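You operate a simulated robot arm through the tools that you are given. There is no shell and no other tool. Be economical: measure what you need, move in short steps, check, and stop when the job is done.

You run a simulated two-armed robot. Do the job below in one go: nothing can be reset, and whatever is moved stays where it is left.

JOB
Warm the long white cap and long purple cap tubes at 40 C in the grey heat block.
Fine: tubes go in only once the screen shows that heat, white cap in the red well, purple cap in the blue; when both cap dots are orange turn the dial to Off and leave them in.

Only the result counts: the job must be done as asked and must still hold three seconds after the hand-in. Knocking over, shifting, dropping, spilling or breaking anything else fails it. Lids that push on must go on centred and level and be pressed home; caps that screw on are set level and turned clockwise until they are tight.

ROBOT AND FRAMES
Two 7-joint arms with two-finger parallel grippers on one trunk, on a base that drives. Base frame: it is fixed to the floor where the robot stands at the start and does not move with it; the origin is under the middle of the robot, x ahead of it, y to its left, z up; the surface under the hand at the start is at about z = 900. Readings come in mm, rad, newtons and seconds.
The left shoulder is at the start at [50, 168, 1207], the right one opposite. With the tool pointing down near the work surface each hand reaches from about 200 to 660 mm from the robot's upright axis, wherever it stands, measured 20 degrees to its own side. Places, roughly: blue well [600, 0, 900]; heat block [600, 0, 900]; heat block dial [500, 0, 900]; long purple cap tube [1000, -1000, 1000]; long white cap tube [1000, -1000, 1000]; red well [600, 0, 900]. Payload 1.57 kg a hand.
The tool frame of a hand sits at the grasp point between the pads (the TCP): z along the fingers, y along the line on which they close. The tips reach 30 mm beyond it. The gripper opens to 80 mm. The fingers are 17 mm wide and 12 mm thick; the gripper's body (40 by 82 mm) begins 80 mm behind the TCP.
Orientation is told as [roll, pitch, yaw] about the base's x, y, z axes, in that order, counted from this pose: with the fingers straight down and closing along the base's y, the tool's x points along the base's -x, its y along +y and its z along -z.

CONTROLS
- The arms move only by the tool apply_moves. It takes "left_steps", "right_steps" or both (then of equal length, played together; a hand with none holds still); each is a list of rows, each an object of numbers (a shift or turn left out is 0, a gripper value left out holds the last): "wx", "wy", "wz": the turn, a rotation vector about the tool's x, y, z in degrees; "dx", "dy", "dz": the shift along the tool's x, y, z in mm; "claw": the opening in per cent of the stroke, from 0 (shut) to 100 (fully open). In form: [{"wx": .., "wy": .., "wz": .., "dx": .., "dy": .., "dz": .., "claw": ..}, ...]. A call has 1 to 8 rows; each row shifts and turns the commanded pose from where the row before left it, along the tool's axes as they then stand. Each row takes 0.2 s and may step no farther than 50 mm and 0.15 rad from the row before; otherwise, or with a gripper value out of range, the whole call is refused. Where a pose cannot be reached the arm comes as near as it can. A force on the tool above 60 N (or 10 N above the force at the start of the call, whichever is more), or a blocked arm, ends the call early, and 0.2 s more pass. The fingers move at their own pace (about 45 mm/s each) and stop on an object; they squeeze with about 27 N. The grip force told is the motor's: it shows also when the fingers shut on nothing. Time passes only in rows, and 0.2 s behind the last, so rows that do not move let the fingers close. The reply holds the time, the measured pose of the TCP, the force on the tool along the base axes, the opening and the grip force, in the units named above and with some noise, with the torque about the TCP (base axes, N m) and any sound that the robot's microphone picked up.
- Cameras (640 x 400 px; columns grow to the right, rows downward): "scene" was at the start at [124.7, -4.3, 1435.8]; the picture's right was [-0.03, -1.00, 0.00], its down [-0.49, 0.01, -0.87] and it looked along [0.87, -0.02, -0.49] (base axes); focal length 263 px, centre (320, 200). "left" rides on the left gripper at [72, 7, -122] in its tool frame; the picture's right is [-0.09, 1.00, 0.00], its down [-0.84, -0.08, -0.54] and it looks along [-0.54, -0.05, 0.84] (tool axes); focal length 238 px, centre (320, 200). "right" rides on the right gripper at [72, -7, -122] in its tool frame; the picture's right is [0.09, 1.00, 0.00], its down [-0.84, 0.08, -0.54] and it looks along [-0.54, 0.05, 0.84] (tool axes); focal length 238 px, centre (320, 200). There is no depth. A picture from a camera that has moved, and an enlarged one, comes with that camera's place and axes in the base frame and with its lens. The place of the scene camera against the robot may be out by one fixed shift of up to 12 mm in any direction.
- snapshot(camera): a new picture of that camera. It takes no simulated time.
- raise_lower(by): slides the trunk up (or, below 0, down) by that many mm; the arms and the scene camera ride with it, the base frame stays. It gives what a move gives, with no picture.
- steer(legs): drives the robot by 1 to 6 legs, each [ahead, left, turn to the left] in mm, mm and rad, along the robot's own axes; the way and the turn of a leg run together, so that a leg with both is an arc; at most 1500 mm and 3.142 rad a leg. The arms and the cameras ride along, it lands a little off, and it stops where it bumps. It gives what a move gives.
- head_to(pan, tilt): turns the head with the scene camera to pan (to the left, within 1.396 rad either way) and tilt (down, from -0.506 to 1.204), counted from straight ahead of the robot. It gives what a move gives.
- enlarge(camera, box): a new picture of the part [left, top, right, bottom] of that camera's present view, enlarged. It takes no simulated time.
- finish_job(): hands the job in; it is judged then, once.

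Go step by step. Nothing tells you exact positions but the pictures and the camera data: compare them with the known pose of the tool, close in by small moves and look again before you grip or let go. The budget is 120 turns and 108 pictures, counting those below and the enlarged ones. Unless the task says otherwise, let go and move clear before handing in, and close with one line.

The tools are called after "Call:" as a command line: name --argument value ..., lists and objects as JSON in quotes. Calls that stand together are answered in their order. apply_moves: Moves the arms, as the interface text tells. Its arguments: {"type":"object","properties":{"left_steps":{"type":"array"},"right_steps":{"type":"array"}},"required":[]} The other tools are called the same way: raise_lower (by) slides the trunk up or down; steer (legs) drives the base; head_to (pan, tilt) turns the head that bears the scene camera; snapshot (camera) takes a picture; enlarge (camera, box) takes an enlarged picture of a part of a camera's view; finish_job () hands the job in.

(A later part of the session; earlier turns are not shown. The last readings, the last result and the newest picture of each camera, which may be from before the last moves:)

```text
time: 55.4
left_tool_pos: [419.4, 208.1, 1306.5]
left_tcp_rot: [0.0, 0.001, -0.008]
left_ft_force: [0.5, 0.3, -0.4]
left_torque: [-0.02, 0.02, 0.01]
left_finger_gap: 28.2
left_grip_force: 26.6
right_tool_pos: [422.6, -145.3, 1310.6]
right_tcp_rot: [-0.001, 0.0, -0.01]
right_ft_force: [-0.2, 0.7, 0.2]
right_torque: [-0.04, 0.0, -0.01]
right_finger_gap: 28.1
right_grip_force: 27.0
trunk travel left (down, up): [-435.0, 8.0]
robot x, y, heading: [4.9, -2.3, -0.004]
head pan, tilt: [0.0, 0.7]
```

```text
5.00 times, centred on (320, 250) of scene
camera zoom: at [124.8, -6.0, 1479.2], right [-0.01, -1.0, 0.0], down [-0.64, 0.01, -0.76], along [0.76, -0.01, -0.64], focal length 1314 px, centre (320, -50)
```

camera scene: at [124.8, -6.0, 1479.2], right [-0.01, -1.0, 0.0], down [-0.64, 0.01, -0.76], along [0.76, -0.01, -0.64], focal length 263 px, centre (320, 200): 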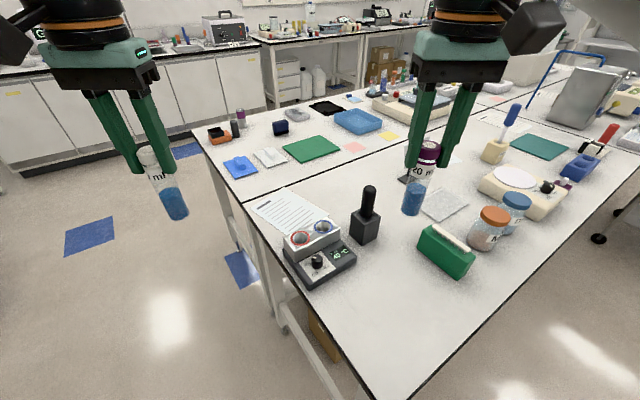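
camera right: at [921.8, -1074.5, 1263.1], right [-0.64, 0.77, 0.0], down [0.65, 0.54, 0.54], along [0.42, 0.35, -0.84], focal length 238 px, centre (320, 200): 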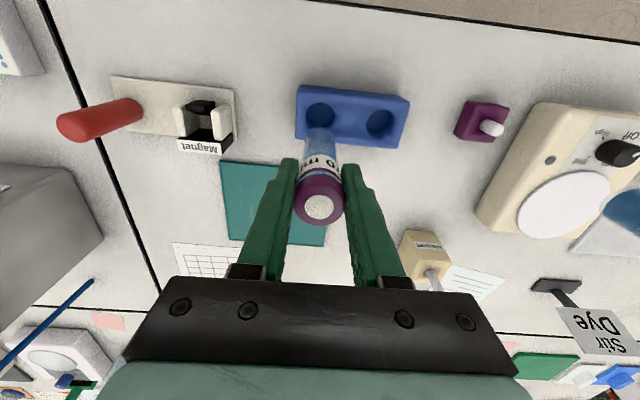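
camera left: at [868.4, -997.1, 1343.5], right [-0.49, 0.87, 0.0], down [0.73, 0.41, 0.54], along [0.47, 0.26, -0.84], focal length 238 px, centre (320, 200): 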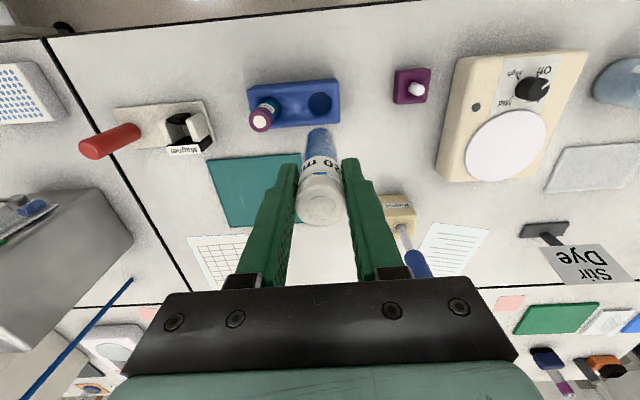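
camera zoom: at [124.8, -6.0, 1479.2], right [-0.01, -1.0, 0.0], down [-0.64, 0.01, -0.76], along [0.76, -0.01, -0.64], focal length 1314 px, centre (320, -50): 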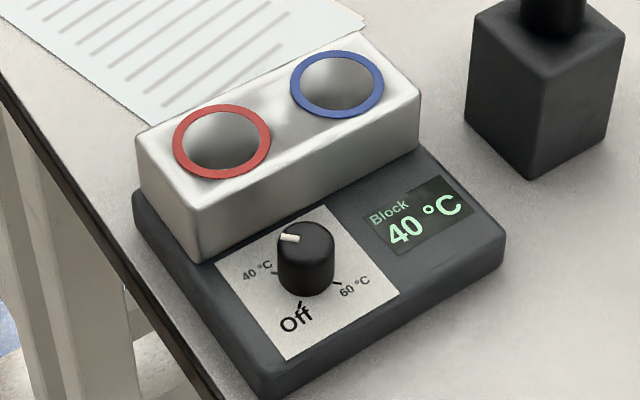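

The screen shows 40 °C. I lower the trunk and bring the white tube above the red well.

Call:
raise_lower --by -60

Call:
apply_moves --left_steps '[{"dx": -25, "dy": -28, "dz": 16}, {"dx": -25, "dy": -28, "dz": 16}, {"dx": -25, "dy": -28, "dz": 16}, {"dx": -25, "dy": -28, "dz": 16}, {"dx": -25, "dy": -28, "dz": 16}, {"dx": -25, "dy": -27, "dz": 16}, {}]' --right_steps '[{"dy": -20}, {"dy": -20}, {"dy": -20}, {}, {}, {}, {}]'

Call:
snapshot --camera "left"

Call:
snapshot --camera "scene"

```text
time: 56.4
left_tool_pos: [419.6, 206.5, 1245.4]
left_tcp_rot: [-0.001, 0.0, -0.008]
left_ft_force: [-0.4, 0.7, -0.8]
left_torque: [-0.02, 0.0, 0.02]
left_finger_gap: 28.3
left_grip_force: 26.9
right_tool_pos: [421.5, -145.4, 1250.4]
right_tcp_rot: [-0.001, 0.001, -0.01]
right_ft_force: [0.0, -0.1, 0.3]
right_torque: [0.0, 0.0, -0.01]
right_finger_gap: 28.1
right_grip_force: 26.8
trunk travel left (down, up): [-375.0, 68.0]
robot x, y, heading: [6.9, -5.8, -0.009]
head pan, tilt: [0.0, 0.7]
```

```text
time: 58.0
left_tool_pos: [567.7, 38.2, 1149.6]
left_tcp_rot: [-0.002, 0.0, -0.009]
left_ft_force: [-0.1, 0.6, -0.2]
left_torque: [-0.01, -0.02, 0.0]
left_finger_gap: 28.2
left_grip_force: 27.1
right_tool_pos: [421.1, -203.3, 1251.5]
right_tcp_rot: [0.0, 0.0, -0.01]
right_ft_force: [-0.1, 0.1, -1.0]
right_torque: [0.0, 0.0, 0.01]
right_finger_gap: 28.3
right_grip_force: 27.1
trunk travel left (down, up): [-375.0, 68.0]
robot x, y, heading: [7.2, -3.7, -0.005]
head pan, tilt: [0.0, 0.7]
```

```text
75 pictures are left
camera left: at [495.4, 46.0, 1270.7], right [0.1, 0.99, 0.0], down [0.84, -0.08, 0.54], along [0.54, -0.06, -0.84], focal length 238 px, centre (320, 200)
```

left: 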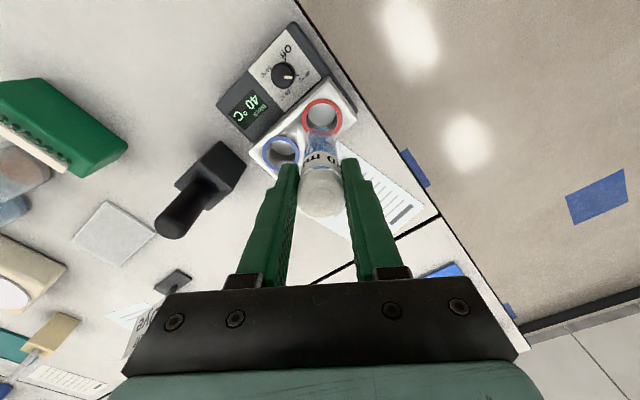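

```text
74 pictures are left
camera scene: at [124.1, -5.6, 1419.3], right [-0.01, -1.0, 0.0], down [-0.64, 0.01, -0.77], along [0.77, -0.01, -0.64], focal length 263 px, centre (320, 200)
```

scene: 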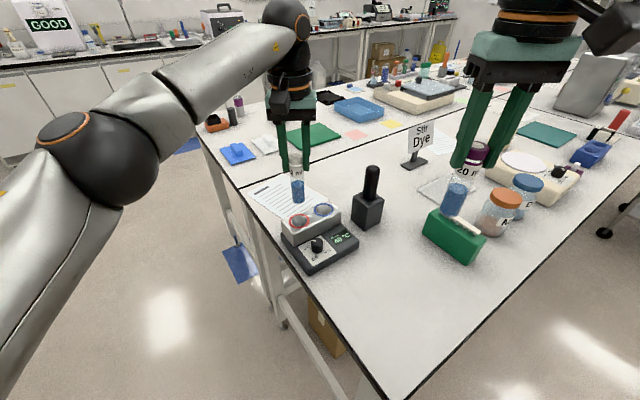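

I enlarge the left view to measure the red ring.

Call:
enlarge --camera "left" --box '[240, 80, 400, 180]'

```text
4.00 times, centred on (320, 130) of left
camera zoom: at [495.4, 46.0, 1270.7], right [0.1, 0.99, 0.0], down [0.84, -0.08, 0.54], along [0.54, -0.06, -0.84], focal length 953 px, centre (320, 480)
```

zoom: 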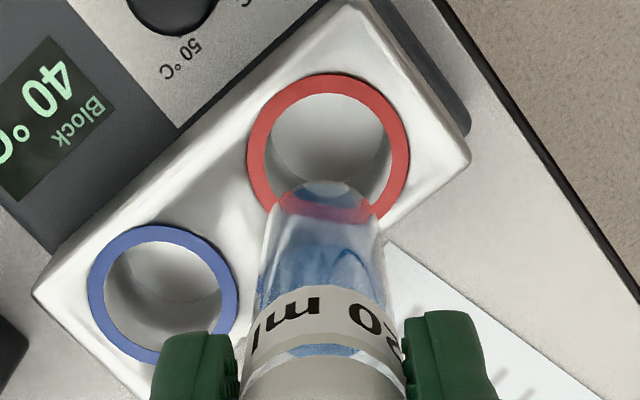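

The ring lies ~2.5 mm to +y and 1 mm to -x of the tube's axis, with ~4 mm spare all round. I correct and lower a first part.

Call:
apply_moves --left_steps '[{"dx": 0.8, "dy": 2.2, "dz": 10}, {"dz": 20}, {"dz": 15}, {}]'

Call:
enlarge --camera "left" --box '[240, 80, 400, 180]'

Call:
enlarge --camera "scene" --box '[260, 140, 350, 250]'

```text
time: 59.0
left_tool_pos: [566.1, 41.2, 1104.7]
left_tcp_rot: [0.0, -0.002, -0.007]
left_ft_force: [0.1, -0.5, -0.6]
left_torque: [0.02, -0.02, 0.01]
left_finger_gap: 28.0
left_grip_force: 27.2
right_tool_pos: [420.5, -203.7, 1250.4]
right_tcp_rot: [-0.001, -0.001, -0.01]
right_ft_force: [-0.6, -1.0, -0.3]
right_torque: [-0.03, 0.01, 0.04]
right_finger_gap: 28.2
right_grip_force: 27.2
trunk travel left (down, up): [-375.0, 68.0]
robot x, y, heading: [5.7, -7.3, -0.008]
head pan, tilt: [0.0, 0.7]
```

```text
4.00 times, centred on (320, 130) of left
camera zoom: at [494.7, 48.4, 1226.2], right [0.1, 0.99, 0.0], down [0.84, -0.08, 0.54], along [0.54, -0.05, -0.84], focal length 953 px, centre (320, 480)
```

zoom: 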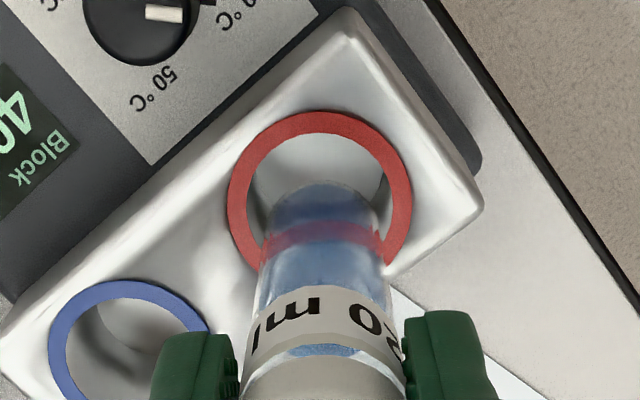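

```text
3.64 times, centred on (305, 195) of scene
camera zoom: at [124.3, -6.4, 1419.3], right [-0.01, -1.0, 0.0], down [-0.64, 0.01, -0.76], along [0.76, -0.01, -0.64], focal length 956 px, centre (374, 218)
```

zoom: 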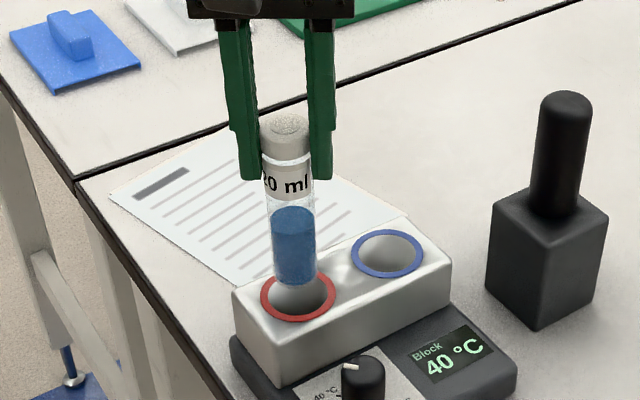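

The tube is in line with the red ring. I lower on into the well, watching the force.

Call:
apply_moves --left_steps '[{"dz": 10}, {"dz": 10}, {"dz": 10}, {"dz": 10}, {}]'

Call:
enlarge --camera "left" --box '[240, 80, 400, 180]'

Call:
enlarge --camera "scene" --box '[260, 140, 350, 250]'

```text
time: 60.2
left_tool_pos: [567.3, 41.0, 1065.4]
left_tcp_rot: [0.002, 0.001, -0.007]
left_ft_force: [0.6, 0.1, -0.7]
left_torque: [-0.04, 0.0, 0.0]
left_finger_gap: 28.1
left_grip_force: 27.1
right_tool_pos: [420.4, -204.4, 1250.1]
right_tcp_rot: [0.0, -0.002, -0.01]
right_ft_force: [0.2, -0.2, 0.1]
right_torque: [0.0, -0.02, -0.01]
right_finger_gap: 27.9
right_grip_force: 26.9
trunk travel left (down, up): [-375.0, 68.0]
robot x, y, heading: [3.5, -5.4, -0.006]
head pan, tilt: [0.0, 0.7]
```

```text
4.00 times, centred on (320, 130) of left
camera zoom: at [495.0, 48.4, 1186.2], right [0.1, 0.99, 0.0], down [0.84, -0.08, 0.54], along [0.54, -0.05, -0.84], focal length 953 px, centre (320, 480)
```

zoom: 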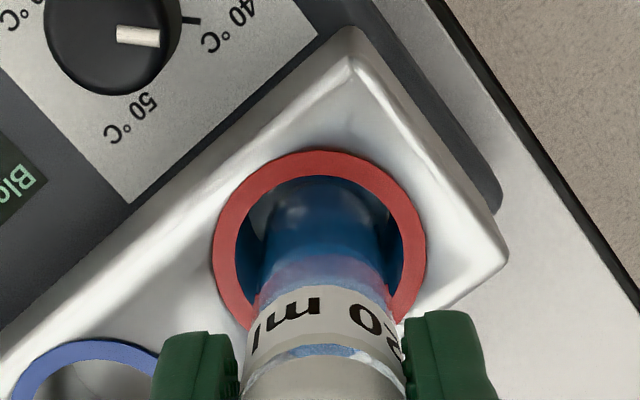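

```text
3.64 times, centred on (305, 195) of scene
camera zoom: at [124.3, -6.3, 1419.3], right [-0.01, -1.0, 0.0], down [-0.64, 0.01, -0.76], along [0.76, -0.01, -0.64], focal length 956 px, centre (374, 218)
```

zoom: 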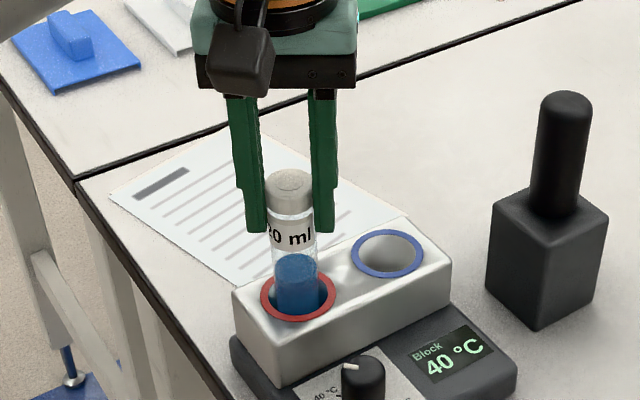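

The tube is inside the ring. I lower further gently.

Call:
apply_moves --left_steps '[{"dz": 4}, {"dz": 4}, {"dz": 4}, {}]'

```text
time: 61.2
left_tool_pos: [567.6, 41.6, 1053.2]
left_tcp_rot: [0.0, 0.0, -0.009]
left_ft_force: [-0.1, 0.0, -0.5]
left_torque: [0.0, -0.03, -0.02]
left_finger_gap: 28.1
left_grip_force: 27.0
right_tool_pos: [421.1, -203.9, 1249.8]
right_tcp_rot: [-0.001, 0.001, -0.011]
right_ft_force: [-0.7, -0.3, -0.5]
right_torque: [-0.02, 0.01, -0.02]
right_finger_gap: 28.1
right_grip_force: 26.7
trunk travel left (down, up): [-375.0, 68.0]
robot x, y, heading: [7.9, -5.0, -0.011]
head pan, tilt: [0.0, 0.7]
```

Call:
apply_moves --left_steps '[{"dz": 3}, {"dz": 3}, {"dz": 3}, {"dz": 3}, {}]'

```text
time: 62.4
left_tool_pos: [565.8, 40.3, 1043.8]
left_tcp_rot: [-0.001, -0.006, -0.008]
left_ft_force: [0.3, 1.9, 21.9]
left_torque: [0.12, -0.07, 0.02]
left_finger_gap: 28.0
left_grip_force: 26.7
right_tool_pos: [418.4, -205.0, 1251.1]
right_tcp_rot: [-0.001, -0.002, -0.011]
right_ft_force: [0.4, -0.3, -0.3]
right_torque: [0.0, -0.01, 0.0]
right_finger_gap: 28.1
right_grip_force: 26.7
trunk travel left (down, up): [-375.0, 68.0]
robot x, y, heading: [5.2, -3.0, -0.007]
head pan, tilt: [0.0, 0.7]
```

The tube reached the bottom (22 N). I ease back 2 mm and open.

Call:
apply_moves --left_steps '[{"dz": -2.5}, {"claw": 50}, {}, {}]'

Call:
snapshot --camera "left"

```text
time: 63.4
left_tool_pos: [567.2, 40.7, 1042.4]
left_tcp_rot: [0.0, -0.001, -0.009]
left_ft_force: [-0.4, -0.3, 0.5]
left_torque: [-0.02, 0.01, 0.0]
left_finger_gap: 40.0
left_grip_force: 0.0
right_tool_pos: [420.6, -203.9, 1249.6]
right_tcp_rot: [0.001, 0.0, -0.011]
right_ft_force: [0.3, 0.4, 0.0]
right_torque: [-0.01, -0.01, 0.0]
right_finger_gap: 28.4
right_grip_force: 27.0
trunk travel left (down, up): [-375.0, 68.0]
robot x, y, heading: [-2.0, -3.8, -0.009]
head pan, tilt: [0.0, 0.7]
```

```text
68 pictures are left
camera left: at [494.9, 48.0, 1164.3], right [0.1, 0.99, 0.0], down [0.84, -0.08, 0.54], along [0.54, -0.05, -0.84], focal length 238 px, centre (320, 200)
```

left: 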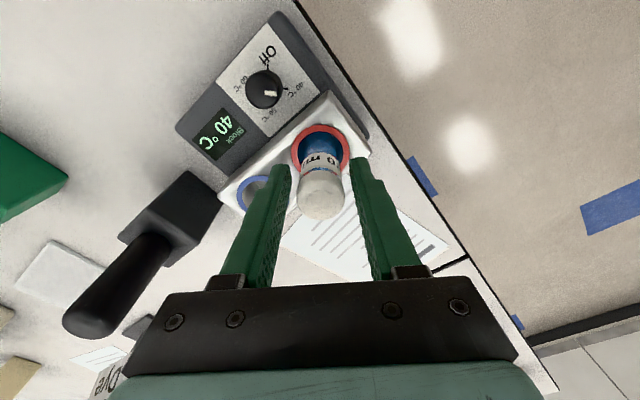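

White stands in the red well. I withdraw the left hand up and to the left, and bring the purple tube round in front of the blue well.

Call:
apply_moves --left_steps '[{"dz": -40}, {"dz": -40}, {"dz": -40}, {"dz": -40}, {"dy": 45, "dx": 10}, {"dy": 45, "dx": 10}, {"dy": 45, "dx": 10}, {"dy": 45, "dx": 10}]' --right_steps '[{"dx": -20, "dy": 10}, {"dx": -20, "dy": 10}, {"dx": -20, "dy": 10}, {"dx": -20, "dy": 10}, {"dy": 36, "dz": 6}, {"dy": 36, "dz": 6}, {"dy": 36, "dz": 6}, {"dy": 36, "dz": 6}]'

Call:
snapshot --camera "scene"

```text
time: 65.2
left_tool_pos: [528.1, 222.8, 1203.8]
left_tcp_rot: [0.0, -0.002, -0.008]
left_ft_force: [-0.1, 0.6, 0.6]
left_torque: [-0.04, -0.01, 0.02]
left_finger_gap: 39.9
left_grip_force: 0.0
right_tool_pos: [502.7, -19.0, 1227.5]
right_tcp_rot: [0.0, 0.0, -0.008]
right_ft_force: [-0.9, 1.5, -0.8]
right_torque: [-0.01, -0.01, 0.02]
right_finger_gap: 28.5
right_grip_force: 27.1
trunk travel left (down, up): [-375.0, 68.0]
robot x, y, heading: [7.5, -4.9, -0.009]
head pan, tilt: [0.0, 0.7]
```

```text
67 pictures are left
camera scene: at [123.8, -4.6, 1419.3], right [-0.01, -1.0, 0.0], down [-0.64, 0.01, -0.77], along [0.77, -0.01, -0.64], focal length 263 px, centre (320, 200)
```

scene: 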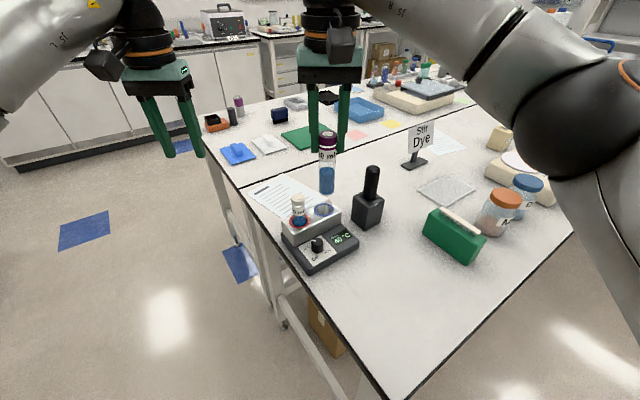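

Now forward above the blue well.

Call:
apply_moves --right_steps '[{"dx": -26, "dz": 15}, {"dx": -26, "dz": 20}, {"dx": -26, "dz": 20}, {"dx": -25, "dz": 20}, {}]'

Call:
enlarge --camera "right" --box '[240, 80, 400, 180]'

```text
time: 66.4
left_tool_pos: [526.8, 220.6, 1204.7]
left_tcp_rot: [-0.001, 0.001, -0.009]
left_ft_force: [0.2, -0.9, 0.8]
left_torque: [0.01, 0.02, -0.01]
left_finger_gap: 40.0
left_grip_force: 0.0
right_tool_pos: [577.6, -35.9, 1142.4]
right_tcp_rot: [-0.001, 0.0, -0.009]
right_ft_force: [-0.4, 1.0, -0.8]
right_torque: [0.0, 0.01, 0.04]
right_finger_gap: 28.1
right_grip_force: 26.8
right hand out of reach, approached as far as the arm can: row 3, 4
trunk travel left (down, up): [-375.0, 68.0]
robot x, y, heading: [7.4, -4.0, -0.009]
head pan, tilt: [0.0, 0.7]
```

```text
4.00 times, centred on (320, 130) of right
camera zoom: at [507.1, -41.8, 1264.3], right [-0.08, 1.0, 0.0], down [0.84, 0.07, 0.54], along [0.54, 0.04, -0.84], focal length 953 px, centre (320, 480)
```

zoom: 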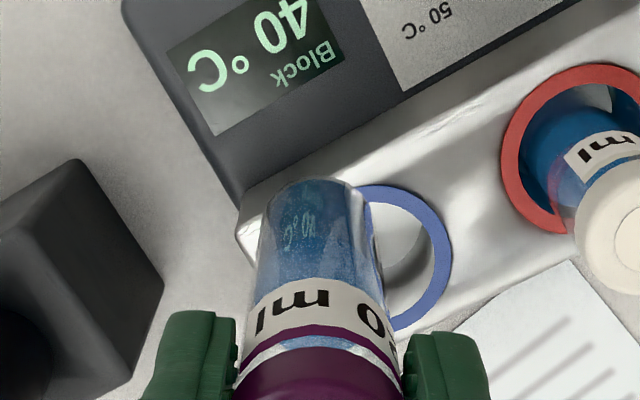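

The right hand runs out of reach at x≈578. I draw it back and up, then shift the robot by +55 ahead, +80 left, which keeps clear of the table's left edge and brings the well nearer.

Call:
apply_moves --right_steps '[{"dz": -30}, {"dz": -30}, {"dz": -20, "dx": 20}, {"dx": 30}, {"dx": 30}]'

Call:
steer --legs '[[55, 80, 0]]'

Call:
snapshot --camera "scene"

```text
time: 67.6
left_tool_pos: [527.2, 221.2, 1204.3]
left_tcp_rot: [0.0, 0.001, -0.01]
left_ft_force: [0.7, -0.1, 0.2]
left_torque: [0.0, -0.01, 0.04]
left_finger_gap: 39.9
left_grip_force: 0.0
right_tool_pos: [546.7, -33.5, 1226.7]
right_tcp_rot: [0.001, 0.002, -0.011]
right_ft_force: [0.0, -0.1, -1.7]
right_torque: [0.01, -0.03, 0.02]
right_finger_gap: 28.1
right_grip_force: 27.0
right hand out of reach, approached as far as the arm can: row 1, 2, 3, 4, 5
trunk travel left (down, up): [-375.0, 68.0]
robot x, y, heading: [5.2, -4.8, -0.009]
head pan, tilt: [0.0, 0.7]
```

```text
time: 69.0
left_tool_pos: [583.7, 300.4, 1203.7]
left_tcp_rot: [-0.001, 0.0, -0.008]
left_ft_force: [-0.2, -0.2, -0.1]
left_torque: [0.0, 0.0, 0.01]
left_finger_gap: 40.0
left_grip_force: 0.1
right_tool_pos: [601.1, 45.3, 1226.9]
right_tcp_rot: [0.0, 0.002, -0.012]
right_ft_force: [1.3, 0.4, -0.1]
right_torque: [-0.01, 0.03, -0.05]
right_finger_gap: 28.3
right_grip_force: 27.1
trunk travel left (down, up): [-375.0, 68.0]
robot x, y, heading: [59.4, 76.6, -0.009]
head pan, tilt: [0.0, 0.7]
```

```text
65 pictures are left
camera scene: at [180.2, 73.3, 1419.2], right [-0.01, -1.0, 0.0], down [-0.64, 0.01, -0.76], along [0.76, -0.01, -0.64], focal length 263 px, centre (320, 200)
```

scene: 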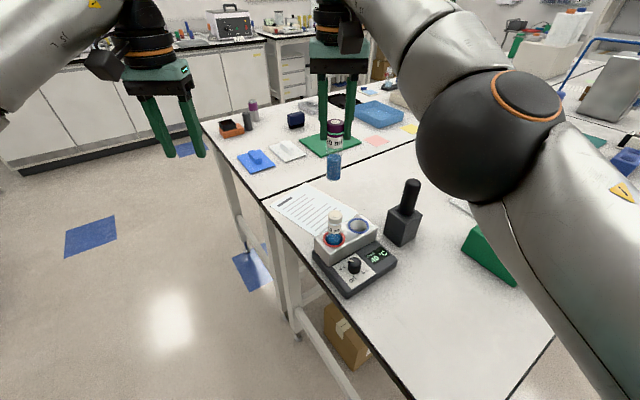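

Moved. I shift the purple tube to y≈-18, then lower to z≈1150 and look.

Call:
apply_moves --right_steps '[{"dy": -32}, {"dy": -32, "dx": -4}, {"dz": 25}, {"dz": 25}, {"dz": 22}, {}]'

Call:
enlarge --camera "right" --box '[220, 60, 420, 185]'

```text
time: 70.4
left_tool_pos: [583.7, 300.0, 1204.5]
left_tcp_rot: [0.0, -0.002, -0.008]
left_ft_force: [0.6, -0.3, 0.5]
left_torque: [0.0, 0.02, 0.0]
left_finger_gap: 40.0
left_grip_force: 0.0
right_tool_pos: [642.1, -6.8, 1168.7]
right_tcp_rot: [0.002, 0.0, -0.011]
right_ft_force: [-0.2, 0.6, 0.4]
right_torque: [-0.01, 0.01, 0.01]
right_finger_gap: 28.3
right_grip_force: 27.4
right hand out of reach, approached as far as the arm can: row 1, 2, 3, 4, 5
trunk travel left (down, up): [-375.0, 68.0]
robot x, y, heading: [62.6, 78.5, -0.007]
head pan, tilt: [0.0, 0.7]
```

```text
3.20 times, centred on (320, 122) of right
camera zoom: at [571.6, -12.9, 1289.6], right [-0.08, 1.0, 0.0], down [0.84, 0.07, 0.54], along [0.54, 0.04, -0.84], focal length 763 px, centre (320, 448)
```

zoom: 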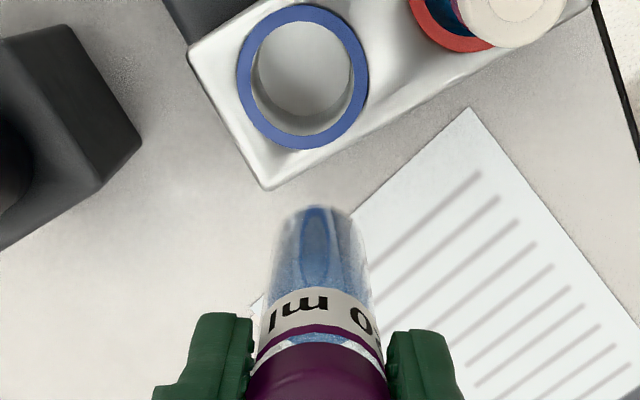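

The hand overshoots in x to 642; I step it back towards [606, -18] and see how it follows.

Call:
apply_moves --right_steps '[{"dx": 15, "dz": -10}, {"dx": 15, "dz": -10}, {}]'

```text
time: 71.2
left_tool_pos: [584.1, 300.6, 1203.8]
left_tcp_rot: [-0.001, 0.0, -0.01]
left_ft_force: [0.1, 0.1, -0.1]
left_torque: [-0.04, 0.0, 0.0]
left_finger_gap: 39.9
left_grip_force: 0.0
right_tool_pos: [631.1, -1.5, 1194.5]
right_tcp_rot: [-0.001, 0.003, -0.011]
right_ft_force: [0.1, -1.2, -0.4]
right_torque: [0.01, 0.01, 0.04]
right_finger_gap: 28.2
right_grip_force: 26.9
right hand out of reach, approached as far as the arm can: row 1, 2
trunk travel left (down, up): [-375.0, 68.0]
robot x, y, heading: [60.1, 79.1, -0.003]
head pan, tilt: [0.0, 0.7]
```

Still beyond reach; I keep drawing back.

Call:
apply_moves --right_steps '[{"dx": 20}, {"dx": 20}, {"dx": 20}, {}]'

```text
time: 72.2
left_tool_pos: [583.1, 300.8, 1203.7]
left_tcp_rot: [-0.001, 0.0, -0.009]
left_ft_force: [-0.2, -0.2, 1.0]
left_torque: [0.01, -0.03, 0.01]
left_finger_gap: 40.0
left_grip_force: 0.2
right_tool_pos: [616.8, 11.9, 1204.1]
right_tcp_rot: [-0.002, 0.023, -0.007]
right_ft_force: [0.5, 0.0, -0.1]
right_torque: [-0.03, -0.01, -0.01]
right_finger_gap: 28.1
right_grip_force: 27.7
right hand out of reach, approached as far as the arm can: row 1, 2, 3
trunk travel left (down, up): [-375.0, 68.0]
robot x, y, heading: [64.8, 75.3, -0.009]
head pan, tilt: [0.0, 0.7]
```

The arm seems stretched straight and stuck. I raise the target to shake it out of that pose, well above everything.

Call:
apply_moves --right_steps '[{"dz": -25}, {"dz": -25}, {"dz": -25}, {}]'

Call:
snapshot --camera "scene"

```text
time: 73.2
left_tool_pos: [584.0, 301.6, 1204.2]
left_tcp_rot: [0.0, 0.0, -0.008]
left_ft_force: [0.2, -0.7, 0.2]
left_torque: [0.0, 0.0, 0.0]
left_finger_gap: 40.0
left_grip_force: 0.1
right_tool_pos: [598.7, 9.1, 1261.1]
right_tcp_rot: [0.0, 0.003, -0.011]
right_ft_force: [-0.5, 1.2, -0.6]
right_torque: [0.0, 0.03, -0.02]
right_finger_gap: 28.2
right_grip_force: 26.6
right hand out of reach, approached as far as the arm can: row 2, 3
trunk travel left (down, up): [-375.0, 68.0]
robot x, y, heading: [64.2, 74.4, -0.004]
head pan, tilt: [0.0, 0.7]
```

```text
63 pictures are left
camera scene: at [180.2, 73.0, 1419.2], right [-0.01, -1.0, 0.0], down [-0.64, 0.01, -0.76], along [0.76, -0.01, -0.64], focal length 263 px, centre (320, 200)
```

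scene: 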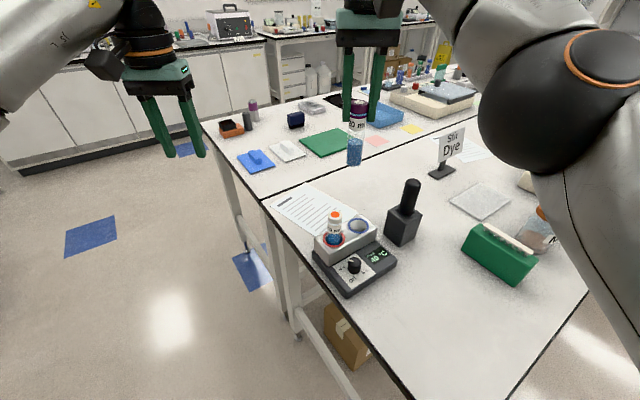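

White's dot is orange already. The right elbow is bent outward, so a joint limit may bind; I bring the hand back and to the right to get a fresh posture.

Call:
apply_moves --right_steps '[{"dx": 20, "dy": -20}, {"dx": 20, "dy": -20}, {"dx": 20, "dy": -20}, {"dx": 20, "dy": -20}, {}]'

```text
time: 74.4
left_tool_pos: [583.2, 300.9, 1204.5]
left_tcp_rot: [-0.002, 0.0, -0.009]
left_ft_force: [-1.1, 0.1, 0.4]
left_torque: [0.01, 0.06, -0.01]
left_finger_gap: 40.3
left_grip_force: 0.1
right_tool_pos: [517.0, -70.1, 1260.8]
right_tcp_rot: [-0.001, 0.002, -0.01]
right_ft_force: [0.1, 0.2, -1.1]
right_torque: [-0.02, 0.03, 0.01]
right_finger_gap: 28.0
right_grip_force: 26.8
trunk travel left (down, up): [-375.0, 68.0]
robot x, y, heading: [60.6, 75.1, -0.01]
head pan, tilt: [0.0, 0.7]
```

Free again. I lower here first, then go forward towards the blue well.

Call:
apply_moves --right_steps '[{"dz": 30}, {"dz": 30}, {"dz": 30}, {"dx": -25, "dy": 14}, {"dx": -25, "dy": 14}, {}]'

```text
time: 75.8
left_tool_pos: [584.1, 300.5, 1203.6]
left_tcp_rot: [0.0, 0.0, -0.01]
left_ft_force: [-1.6, 0.3, -1.0]
left_torque: [0.04, 0.04, 0.03]
left_finger_gap: 40.1
left_grip_force: 0.1
right_tool_pos: [566.1, -42.9, 1169.9]
right_tcp_rot: [-0.001, 0.0, -0.01]
right_ft_force: [0.4, -0.1, 0.1]
right_torque: [0.05, -0.03, -0.01]
right_finger_gap: 28.3
right_grip_force: 27.1
trunk travel left (down, up): [-375.0, 68.0]
robot x, y, heading: [60.6, 78.1, -0.013]
head pan, tilt: [0.0, 0.7]
```

Call:
apply_moves --right_steps '[{"dx": -15, "dy": 9, "dz": 5}, {"dx": -13, "dy": 8, "dz": 5}, {"dx": -12, "dy": 7.5, "dz": 5}, {}]'

Call:
enlarge --camera "right" --box '[240, 80, 400, 180]'

```text
time: 76.8
left_tool_pos: [584.6, 301.2, 1204.1]
left_tcp_rot: [0.001, 0.0, -0.01]
left_ft_force: [-0.4, 0.5, -0.8]
left_torque: [0.01, -0.02, 0.0]
left_finger_gap: 39.9
left_grip_force: 0.1
right_tool_pos: [607.3, -19.0, 1156.6]
right_tcp_rot: [0.0, -0.001, -0.01]
right_ft_force: [2.2, 0.6, 0.0]
right_torque: [-0.01, 0.01, -0.01]
right_finger_gap: 28.0
right_grip_force: 27.4
trunk travel left (down, up): [-375.0, 68.0]
robot x, y, heading: [63.8, 76.4, -0.009]
head pan, tilt: [0.0, 0.7]
```

```text
4.00 times, centred on (320, 130) of right
camera zoom: at [537.0, -24.1, 1277.6], right [-0.08, 1.0, 0.0], down [0.84, 0.07, 0.54], along [0.54, 0.04, -0.84], focal length 953 px, centre (320, 480)
```

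zoom: 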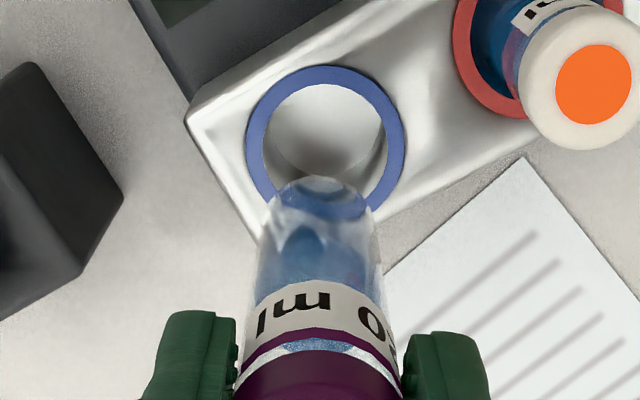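

Reached. The blue ring is 1.4 mm to +y and 2.5 mm to -x of the tube's axis; I correct and lower.

Call:
apply_moves --right_steps '[{"dx": 2.4, "dy": 1.4, "dz": 10}, {"dz": 20}, {"dz": 20}, {}]'

Call:
enlarge --camera "right" --box '[240, 80, 400, 180]'

Call:
enlarge --camera "scene" --box '[310, 150, 420, 280]'

```text
time: 77.8
left_tool_pos: [583.8, 300.2, 1204.4]
left_tcp_rot: [-0.001, -0.001, -0.008]
left_ft_force: [0.2, 0.0, 0.7]
left_torque: [-0.01, 0.0, 0.03]
left_finger_gap: 40.0
left_grip_force: 0.1
right_tool_pos: [605.5, -16.3, 1104.9]
right_tcp_rot: [0.0, 0.002, -0.009]
right_ft_force: [0.2, 0.3, -0.6]
right_torque: [0.04, -0.01, 0.02]
right_finger_gap: 28.0
right_grip_force: 27.2
trunk travel left (down, up): [-375.0, 68.0]
robot x, y, heading: [59.3, 74.5, -0.007]
head pan, tilt: [0.0, 0.7]
```

```text
4.00 times, centred on (320, 130) of right
camera zoom: at [534.6, -22.5, 1227.4], right [-0.08, 1.0, 0.0], down [0.84, 0.07, 0.54], along [0.54, 0.04, -0.84], focal length 953 px, centre (320, 480)
```

zoom: 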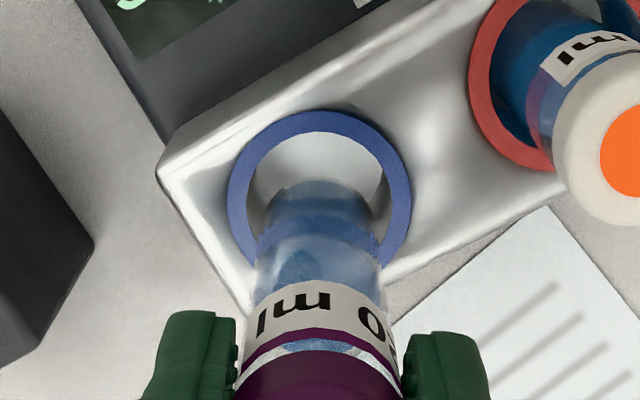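

```text
3.08 times, centred on (365, 215) of scene
camera zoom: at [179.7, 72.9, 1419.3], right [-0.01, -1.0, 0.0], down [-0.64, 0.01, -0.77], along [0.76, -0.01, -0.64], focal length 809 px, centre (182, 154)
```

zoom: 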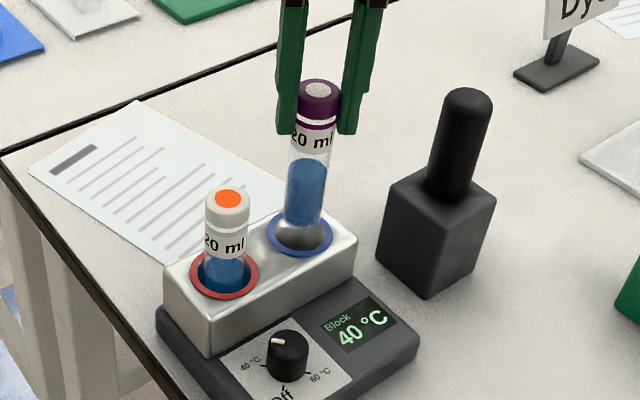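

Well aligned, just like the white one. I lower into the blue well.

Call:
apply_moves --right_steps '[{"dz": 10}, {"dz": 10}, {"dz": 10}, {"dz": 10}, {"dz": 6}, {"dz": 6}, {}]'

Call:
apply_moves --right_steps '[{"dz": 3}, {"dz": 3}, {"dz": 3}, {}]'

```text
time: 79.4
left_tool_pos: [583.6, 300.2, 1204.8]
left_tcp_rot: [-0.001, -0.002, -0.008]
left_ft_force: [0.0, 0.9, -0.6]
left_torque: [0.0, -0.02, 0.0]
left_finger_gap: 40.0
left_grip_force: 0.0
right_tool_pos: [605.8, -17.1, 1053.6]
right_tcp_rot: [0.0, 0.001, -0.01]
right_ft_force: [-0.5, 0.8, -0.9]
right_torque: [-0.01, -0.01, -0.01]
right_finger_gap: 28.0
right_grip_force: 26.7
trunk travel left (down, up): [-375.0, 68.0]
robot x, y, heading: [59.2, 76.0, -0.004]
head pan, tilt: [0.0, 0.7]
```

```text
time: 80.4
left_tool_pos: [581.7, 300.7, 1205.2]
left_tcp_rot: [0.0, -0.002, -0.007]
left_ft_force: [0.4, 0.2, -0.3]
left_torque: [0.03, -0.03, 0.0]
left_finger_gap: 39.9
left_grip_force: 0.0
right_tool_pos: [606.0, -17.5, 1046.1]
right_tcp_rot: [0.0, -0.001, -0.01]
right_ft_force: [0.3, -1.1, 5.9]
right_torque: [-0.03, -0.11, 0.0]
right_finger_gap: 28.1
right_grip_force: 27.4
trunk travel left (down, up): [-375.0, 68.0]
robot x, y, heading: [61.6, 75.4, -0.006]
head pan, tilt: [0.0, 0.7]
```

Contact with the bottom. I open and lift off.

Call:
apply_moves --right_steps '[{"claw": 50}, {}, {}, {"dz": -30}, {"dz": -40}, {"dz": -40}, {"dz": -30}]'

Call:
enlarge --camera "scene" --box '[310, 150, 420, 280]'

```text
time: 82.0
left_tool_pos: [582.5, 301.1, 1204.3]
left_tcp_rot: [-0.001, 0.0, -0.009]
left_ft_force: [-0.4, -0.4, -0.3]
left_torque: [-0.02, 0.01, 0.02]
left_finger_gap: 40.1
left_grip_force: 0.0
right_tool_pos: [604.5, -17.0, 1186.6]
right_tcp_rot: [-0.002, 0.003, -0.009]
right_ft_force: [-0.5, 0.6, 0.7]
right_torque: [0.01, 0.0, -0.02]
right_finger_gap: 39.9
right_grip_force: 0.1
trunk travel left (down, up): [-375.0, 68.0]
robot x, y, heading: [62.0, 75.7, -0.01]
head pan, tilt: [0.0, 0.7]
```

```text
3.08 times, centred on (365, 215) of scene
camera zoom: at [179.5, 73.1, 1419.3], right [-0.01, -1.0, 0.0], down [-0.64, 0.01, -0.77], along [0.77, -0.01, -0.64], focal length 809 px, centre (182, 154)
```

zoom: 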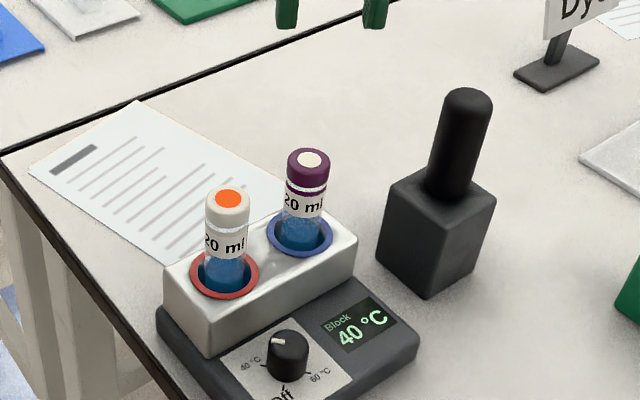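

Both tubes stand in their wells. While the purple warms, I move the right hand away and bring the left one over the dial.

Call:
apply_moves --left_steps '[{}, {}, {"dx": 11, "dy": -40, "dz": 5}, {"dx": 11, "dy": -40, "dz": 5}, {"dx": 11, "dy": -40, "dz": 5}, {"dx": 11, "dy": -40, "dz": 5}, {"dx": 11, "dy": -40, "dz": 5}, {"dx": 9, "dy": -40, "dz": 5}]' --right_steps '[{"dx": 18, "dy": -25}, {"dx": 18, "dy": -25}, {"dx": 18, "dy": -25}, {"dx": 18, "dy": -25}, {"dx": 18, "dy": -25}, {"dx": 18, "dy": -25}, {"dx": 18, "dy": -25}, {"dx": 18, "dy": -25}]'

Call:
apply_moves --left_steps '[{"dy": -31, "wz": -7}, {"wz": -7, "dz": 20}, {"wz": -7, "dz": 20}]'

Call:
snapshot --camera "left"

Call:
enlarge --camera "scene" --box '[310, 150, 420, 280]'

```text
time: 83.8
left_tool_pos: [517.4, 59.1, 1175.2]
left_tcp_rot: [0.0, 0.001, -0.008]
left_ft_force: [-0.6, -0.5, 0.0]
left_torque: [0.03, -0.02, 0.0]
left_finger_gap: 40.0
left_grip_force: 0.1
right_tool_pos: [457.7, -218.0, 1184.2]
right_tcp_rot: [0.0, -0.001, -0.007]
right_ft_force: [0.0, -0.5, 0.1]
right_torque: [0.0, -0.01, 0.01]
right_finger_gap: 40.0
right_grip_force: 0.1
trunk travel left (down, up): [-375.0, 68.0]
robot x, y, heading: [62.2, 77.3, -0.012]
head pan, tilt: [0.0, 0.7]
```

```text
time: 84.6
left_tool_pos: [519.0, 29.8, 1132.9]
left_tcp_rot: [0.0, -0.001, 0.361]
left_ft_force: [-0.4, -0.2, -0.5]
left_torque: [-0.01, -0.02, -0.01]
left_finger_gap: 40.2
left_grip_force: 0.1
right_tool_pos: [459.7, -216.5, 1184.8]
right_tcp_rot: [-0.001, 0.0, -0.01]
right_ft_force: [0.1, -0.4, -0.2]
right_torque: [0.01, 0.0, -0.01]
right_finger_gap: 40.0
right_grip_force: 0.0
trunk travel left (down, up): [-375.0, 68.0]
robot x, y, heading: [61.1, 74.6, -0.008]
head pan, tilt: [0.0, 0.7]
```

```text
58 pictures are left
camera left: at [448.2, 9.7, 1255.2], right [-0.26, 0.96, 0.0], down [0.81, 0.22, 0.54], along [0.52, 0.14, -0.84], focal length 238 px, centre (320, 200)
```

left: 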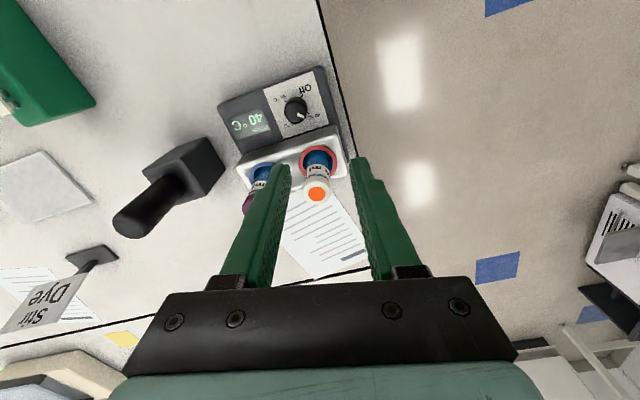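

```text
3.08 times, centred on (365, 215) of scene
camera zoom: at [179.8, 72.3, 1419.3], right [-0.01, -1.0, 0.0], down [-0.64, 0.01, -0.76], along [0.76, -0.01, -0.64], focal length 809 px, centre (182, 154)
```

zoom: 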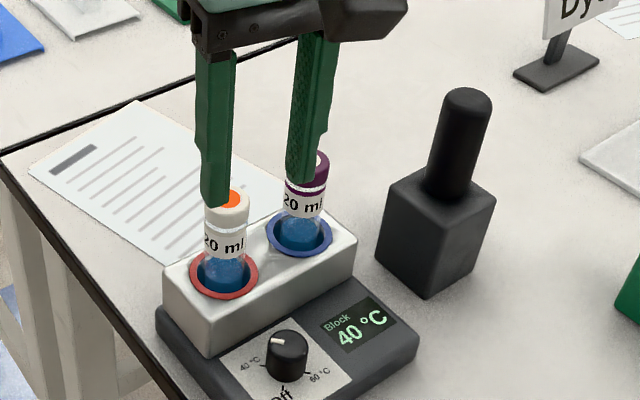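

I centre over the dial and come down part way.

Call:
apply_moves --left_steps '[{"dx": 10.7, "dy": -28.3, "claw": 52}, {"dz": 40}, {"dz": 40}, {"dz": 35}, {}]'

Call:
snapshot --camera "left"

Call:
snapshot --camera "right"

```text
time: 85.8
left_tool_pos: [517.1, -0.9, 1019.2]
left_tcp_rot: [-0.001, 0.001, 0.357]
left_ft_force: [-0.1, -0.6, -0.5]
left_torque: [0.03, -0.01, 0.01]
left_finger_gap: 41.4
left_grip_force: 0.0
right_tool_pos: [459.5, -217.3, 1185.0]
right_tcp_rot: [0.0, 0.001, -0.011]
right_ft_force: [0.2, 0.6, -0.1]
right_torque: [-0.04, 0.04, 0.0]
right_finger_gap: 40.0
right_grip_force: 0.1
trunk travel left (down, up): [-375.0, 68.0]
robot x, y, heading: [61.4, 74.9, -0.006]
head pan, tilt: [0.0, 0.7]
```

```text
56 pictures are left
camera left: at [447.9, -20.3, 1140.4], right [-0.26, 0.96, 0.0], down [0.81, 0.22, 0.54], along [0.52, 0.14, -0.84], focal length 238 px, centre (320, 200)
```

left: 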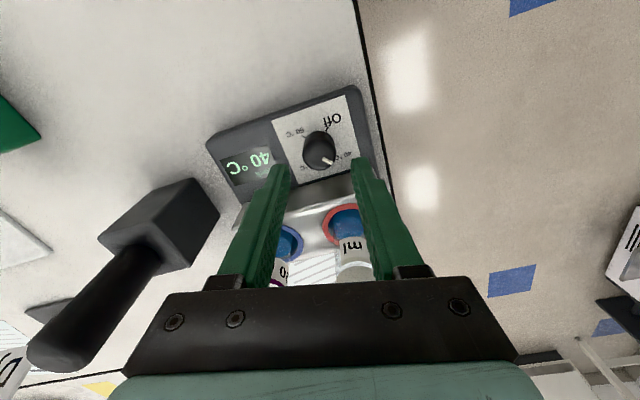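

```text
55 pictures are left
camera right: at [388.4, -221.5, 1306.6], right [-0.08, 1.0, 0.0], down [0.84, 0.07, 0.54], along [0.54, 0.04, -0.84], focal length 238 px, centre (320, 200)
```

right: 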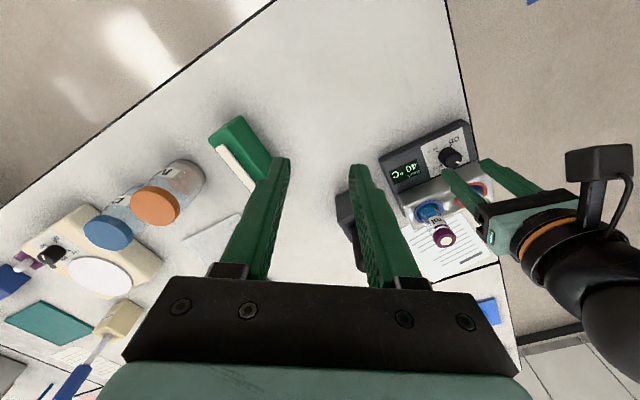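

I check the purple dot with the right wrist camera.

Call:
enlarge --camera "right" --box '[380, 120, 540, 260]'

```text
2.86 times, centred on (460, 190) of right
camera zoom: at [388.4, -221.5, 1306.6], right [-0.08, 1.0, 0.0], down [0.84, 0.07, 0.54], along [0.54, 0.04, -0.84], focal length 681 px, centre (-80, 229)
```

zoom: 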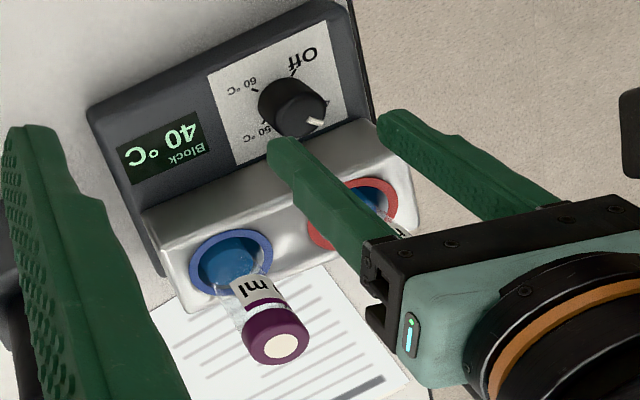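

Not orange yet. Meanwhile I lower onto the knob with the pads open, then wait.

Call:
apply_moves --left_steps '[{"dx": -2.5, "dy": -0.7, "dz": 20}, {"dz": 20}, {"dz": 10}, {}, {}, {}, {}, {}]'

Call:
snapshot --camera "left"

Call:
apply_moves --left_steps '[{}, {}, {}, {}, {}, {}, {}, {}]'

Call:
apply_moves --left_steps '[{}, {}, {}, {}, {}, {}, {}, {}]'

Call:
enlarge --camera "right" --box '[380, 120, 540, 260]'

```text
time: 87.6
left_tool_pos: [518.8, -0.7, 968.3]
left_tcp_rot: [0.0, 0.0, 0.358]
left_ft_force: [0.1, 0.3, 0.2]
left_torque: [0.01, -0.06, -0.02]
left_finger_gap: 41.4
left_grip_force: 0.0
right_tool_pos: [459.1, -216.9, 1184.5]
right_tcp_rot: [0.0, 0.002, -0.01]
right_ft_force: [-0.7, -0.1, 0.1]
right_torque: [0.04, -0.01, 0.0]
right_finger_gap: 40.4
right_grip_force: 0.0
trunk travel left (down, up): [-375.0, 68.0]
robot x, y, heading: [60.5, 73.8, -0.009]
head pan, tilt: [0.0, 0.7]
```

```text
53 pictures are left
camera left: at [450.8, -19.9, 1090.3], right [-0.26, 0.96, 0.0], down [0.81, 0.22, 0.54], along [0.52, 0.14, -0.84], focal length 238 px, centre (320, 200)
```

left: 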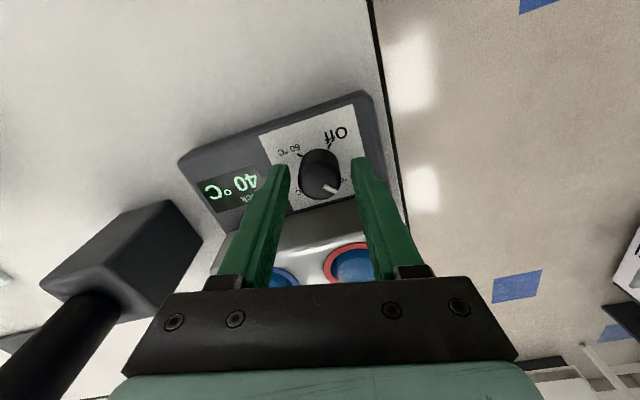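

```text
time: 89.4
left_tool_pos: [521.1, -0.8, 968.2]
left_tcp_rot: [0.001, 0.001, 0.358]
left_ft_force: [0.5, 0.6, 0.9]
left_torque: [-0.02, 0.01, -0.01]
left_finger_gap: 41.7
left_grip_force: 0.0
right_tool_pos: [458.5, -216.6, 1184.3]
right_tcp_rot: [0.0, 0.001, -0.01]
right_ft_force: [0.0, 0.4, 0.7]
right_torque: [0.0, -0.01, 0.03]
right_finger_gap: 40.1
right_grip_force: 0.0
trunk travel left (down, up): [-375.0, 68.0]
robot x, y, heading: [62.2, 76.1, -0.007]
head pan, tilt: [0.0, 0.7]
```

```text
time: 91.2
left_tool_pos: [521.6, -1.3, 968.9]
left_tcp_rot: [-0.001, -0.001, 0.357]
left_ft_force: [0.7, 0.3, 0.7]
left_torque: [0.0, 0.01, -0.01]
left_finger_gap: 41.5
left_grip_force: 0.0
right_tool_pos: [459.8, -216.3, 1185.2]
right_tcp_rot: [0.001, 0.002, -0.01]
right_ft_force: [-0.1, -0.7, 0.2]
right_torque: [-0.02, -0.01, 0.02]
right_finger_gap: 40.1
right_grip_force: 0.1
trunk travel left (down, up): [-375.0, 68.0]
robot x, y, heading: [65.1, 74.6, -0.008]
head pan, tilt: [0.0, 0.7]
```

```text
2.86 times, centred on (460, 190) of right
camera zoom: at [388.6, -221.4, 1306.6], right [-0.08, 1.0, 0.0], down [0.84, 0.07, 0.54], along [0.54, 0.04, -0.84], focal length 681 px, centre (-80, 229)
```

zoom: 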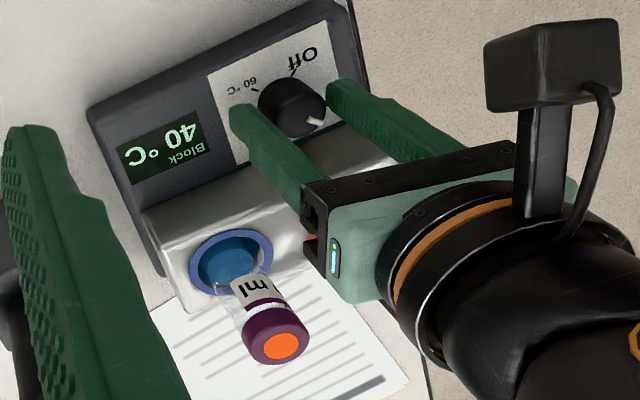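

Purple's dot is orange as well. I grip the dial and turn it back (counter-clockwise) by the first half.

Call:
apply_moves --left_steps '[{"claw": 10}, {}, {}, {"wz": -7.6}, {"wz": -7.6}, {"wz": -7.6}, {"wz": -7.6}, {"wz": -7.6}]'

Call:
snapshot --camera "left"

```text
time: 93.0
left_tool_pos: [521.9, -0.6, 967.5]
left_tcp_rot: [0.0, 0.0, 1.025]
left_ft_force: [5.7, -5.3, -0.6]
left_torque: [0.45, 0.01, -0.01]
left_finger_gap: 27.4
left_grip_force: 38.1
right_tool_pos: [460.9, -216.1, 1184.8]
right_tcp_rot: [0.001, 0.002, -0.01]
right_ft_force: [0.5, 0.1, -0.8]
right_torque: [0.03, 0.0, -0.01]
right_finger_gap: 40.1
right_grip_force: 0.1
trunk travel left (down, up): [-375.0, 68.0]
robot x, y, heading: [59.3, 76.5, -0.009]
head pan, tilt: [0.0, 0.7]
```

```text
51 pictures are left
camera left: at [477.6, -59.3, 1090.3], right [-0.8, 0.6, 0.0], down [0.5, 0.67, 0.54], along [0.32, 0.43, -0.84], focal length 238 px, centre (320, 200)
```

left: 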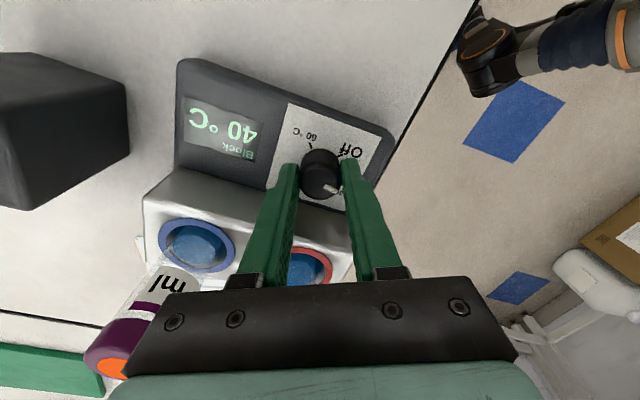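

I turn 20° more, then let go, wind the hand back and regrip for the rest.

Call:
apply_moves --left_steps '[{"wz": -6.7}, {"wz": -6.7}, {"wz": -6.7}, {"claw": 52}, {}, {}]'

Call:
apply_moves --left_steps '[{"wz": 8}, {"wz": 8}, {"wz": 8}, {"wz": 8}, {}]'

Call:
enlarge --camera "left" --box '[200, 90, 420, 230]'

```text
time: 94.4
left_tool_pos: [521.3, 0.8, 969.1]
left_tcp_rot: [-0.002, 0.001, 1.374]
left_ft_force: [0.3, -0.5, 0.0]
left_torque: [-0.02, 0.01, 0.01]
left_finger_gap: 41.7
left_grip_force: 0.1
right_tool_pos: [459.9, -216.9, 1184.4]
right_tcp_rot: [-0.001, 0.002, -0.01]
right_ft_force: [0.0, -0.2, -0.3]
right_torque: [0.0, 0.0, 0.0]
right_finger_gap: 40.2
right_grip_force: 0.0
trunk travel left (down, up): [-375.0, 68.0]
robot x, y, heading: [60.8, 76.1, -0.009]
head pan, tilt: [0.0, 0.7]
```

```text
time: 95.6
left_tool_pos: [520.5, -0.9, 969.9]
left_tcp_rot: [-0.001, 0.001, 0.811]
left_ft_force: [-0.3, 0.0, 0.1]
left_torque: [0.0, 0.03, -0.03]
left_finger_gap: 41.9
left_grip_force: 0.0
right_tool_pos: [458.8, -215.7, 1185.8]
right_tcp_rot: [0.0, 0.002, -0.011]
right_ft_force: [0.7, -0.4, 0.1]
right_torque: [0.0, 0.0, 0.01]
right_finger_gap: 39.9
right_grip_force: 0.1
trunk travel left (down, up): [-375.0, 68.0]
robot x, y, heading: [62.5, 74.8, -0.011]
head pan, tilt: [0.0, 0.7]
```

```text
2.86 times, centred on (310, 160) of left
camera zoom: at [465.9, -48.4, 1090.5], right [-0.66, 0.75, 0.0], down [0.63, 0.55, 0.54], along [0.41, 0.36, -0.84], focal length 681 px, centre (349, 314)
```

zoom: 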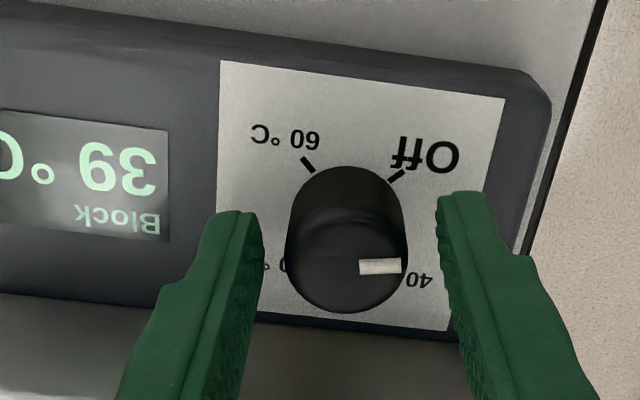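

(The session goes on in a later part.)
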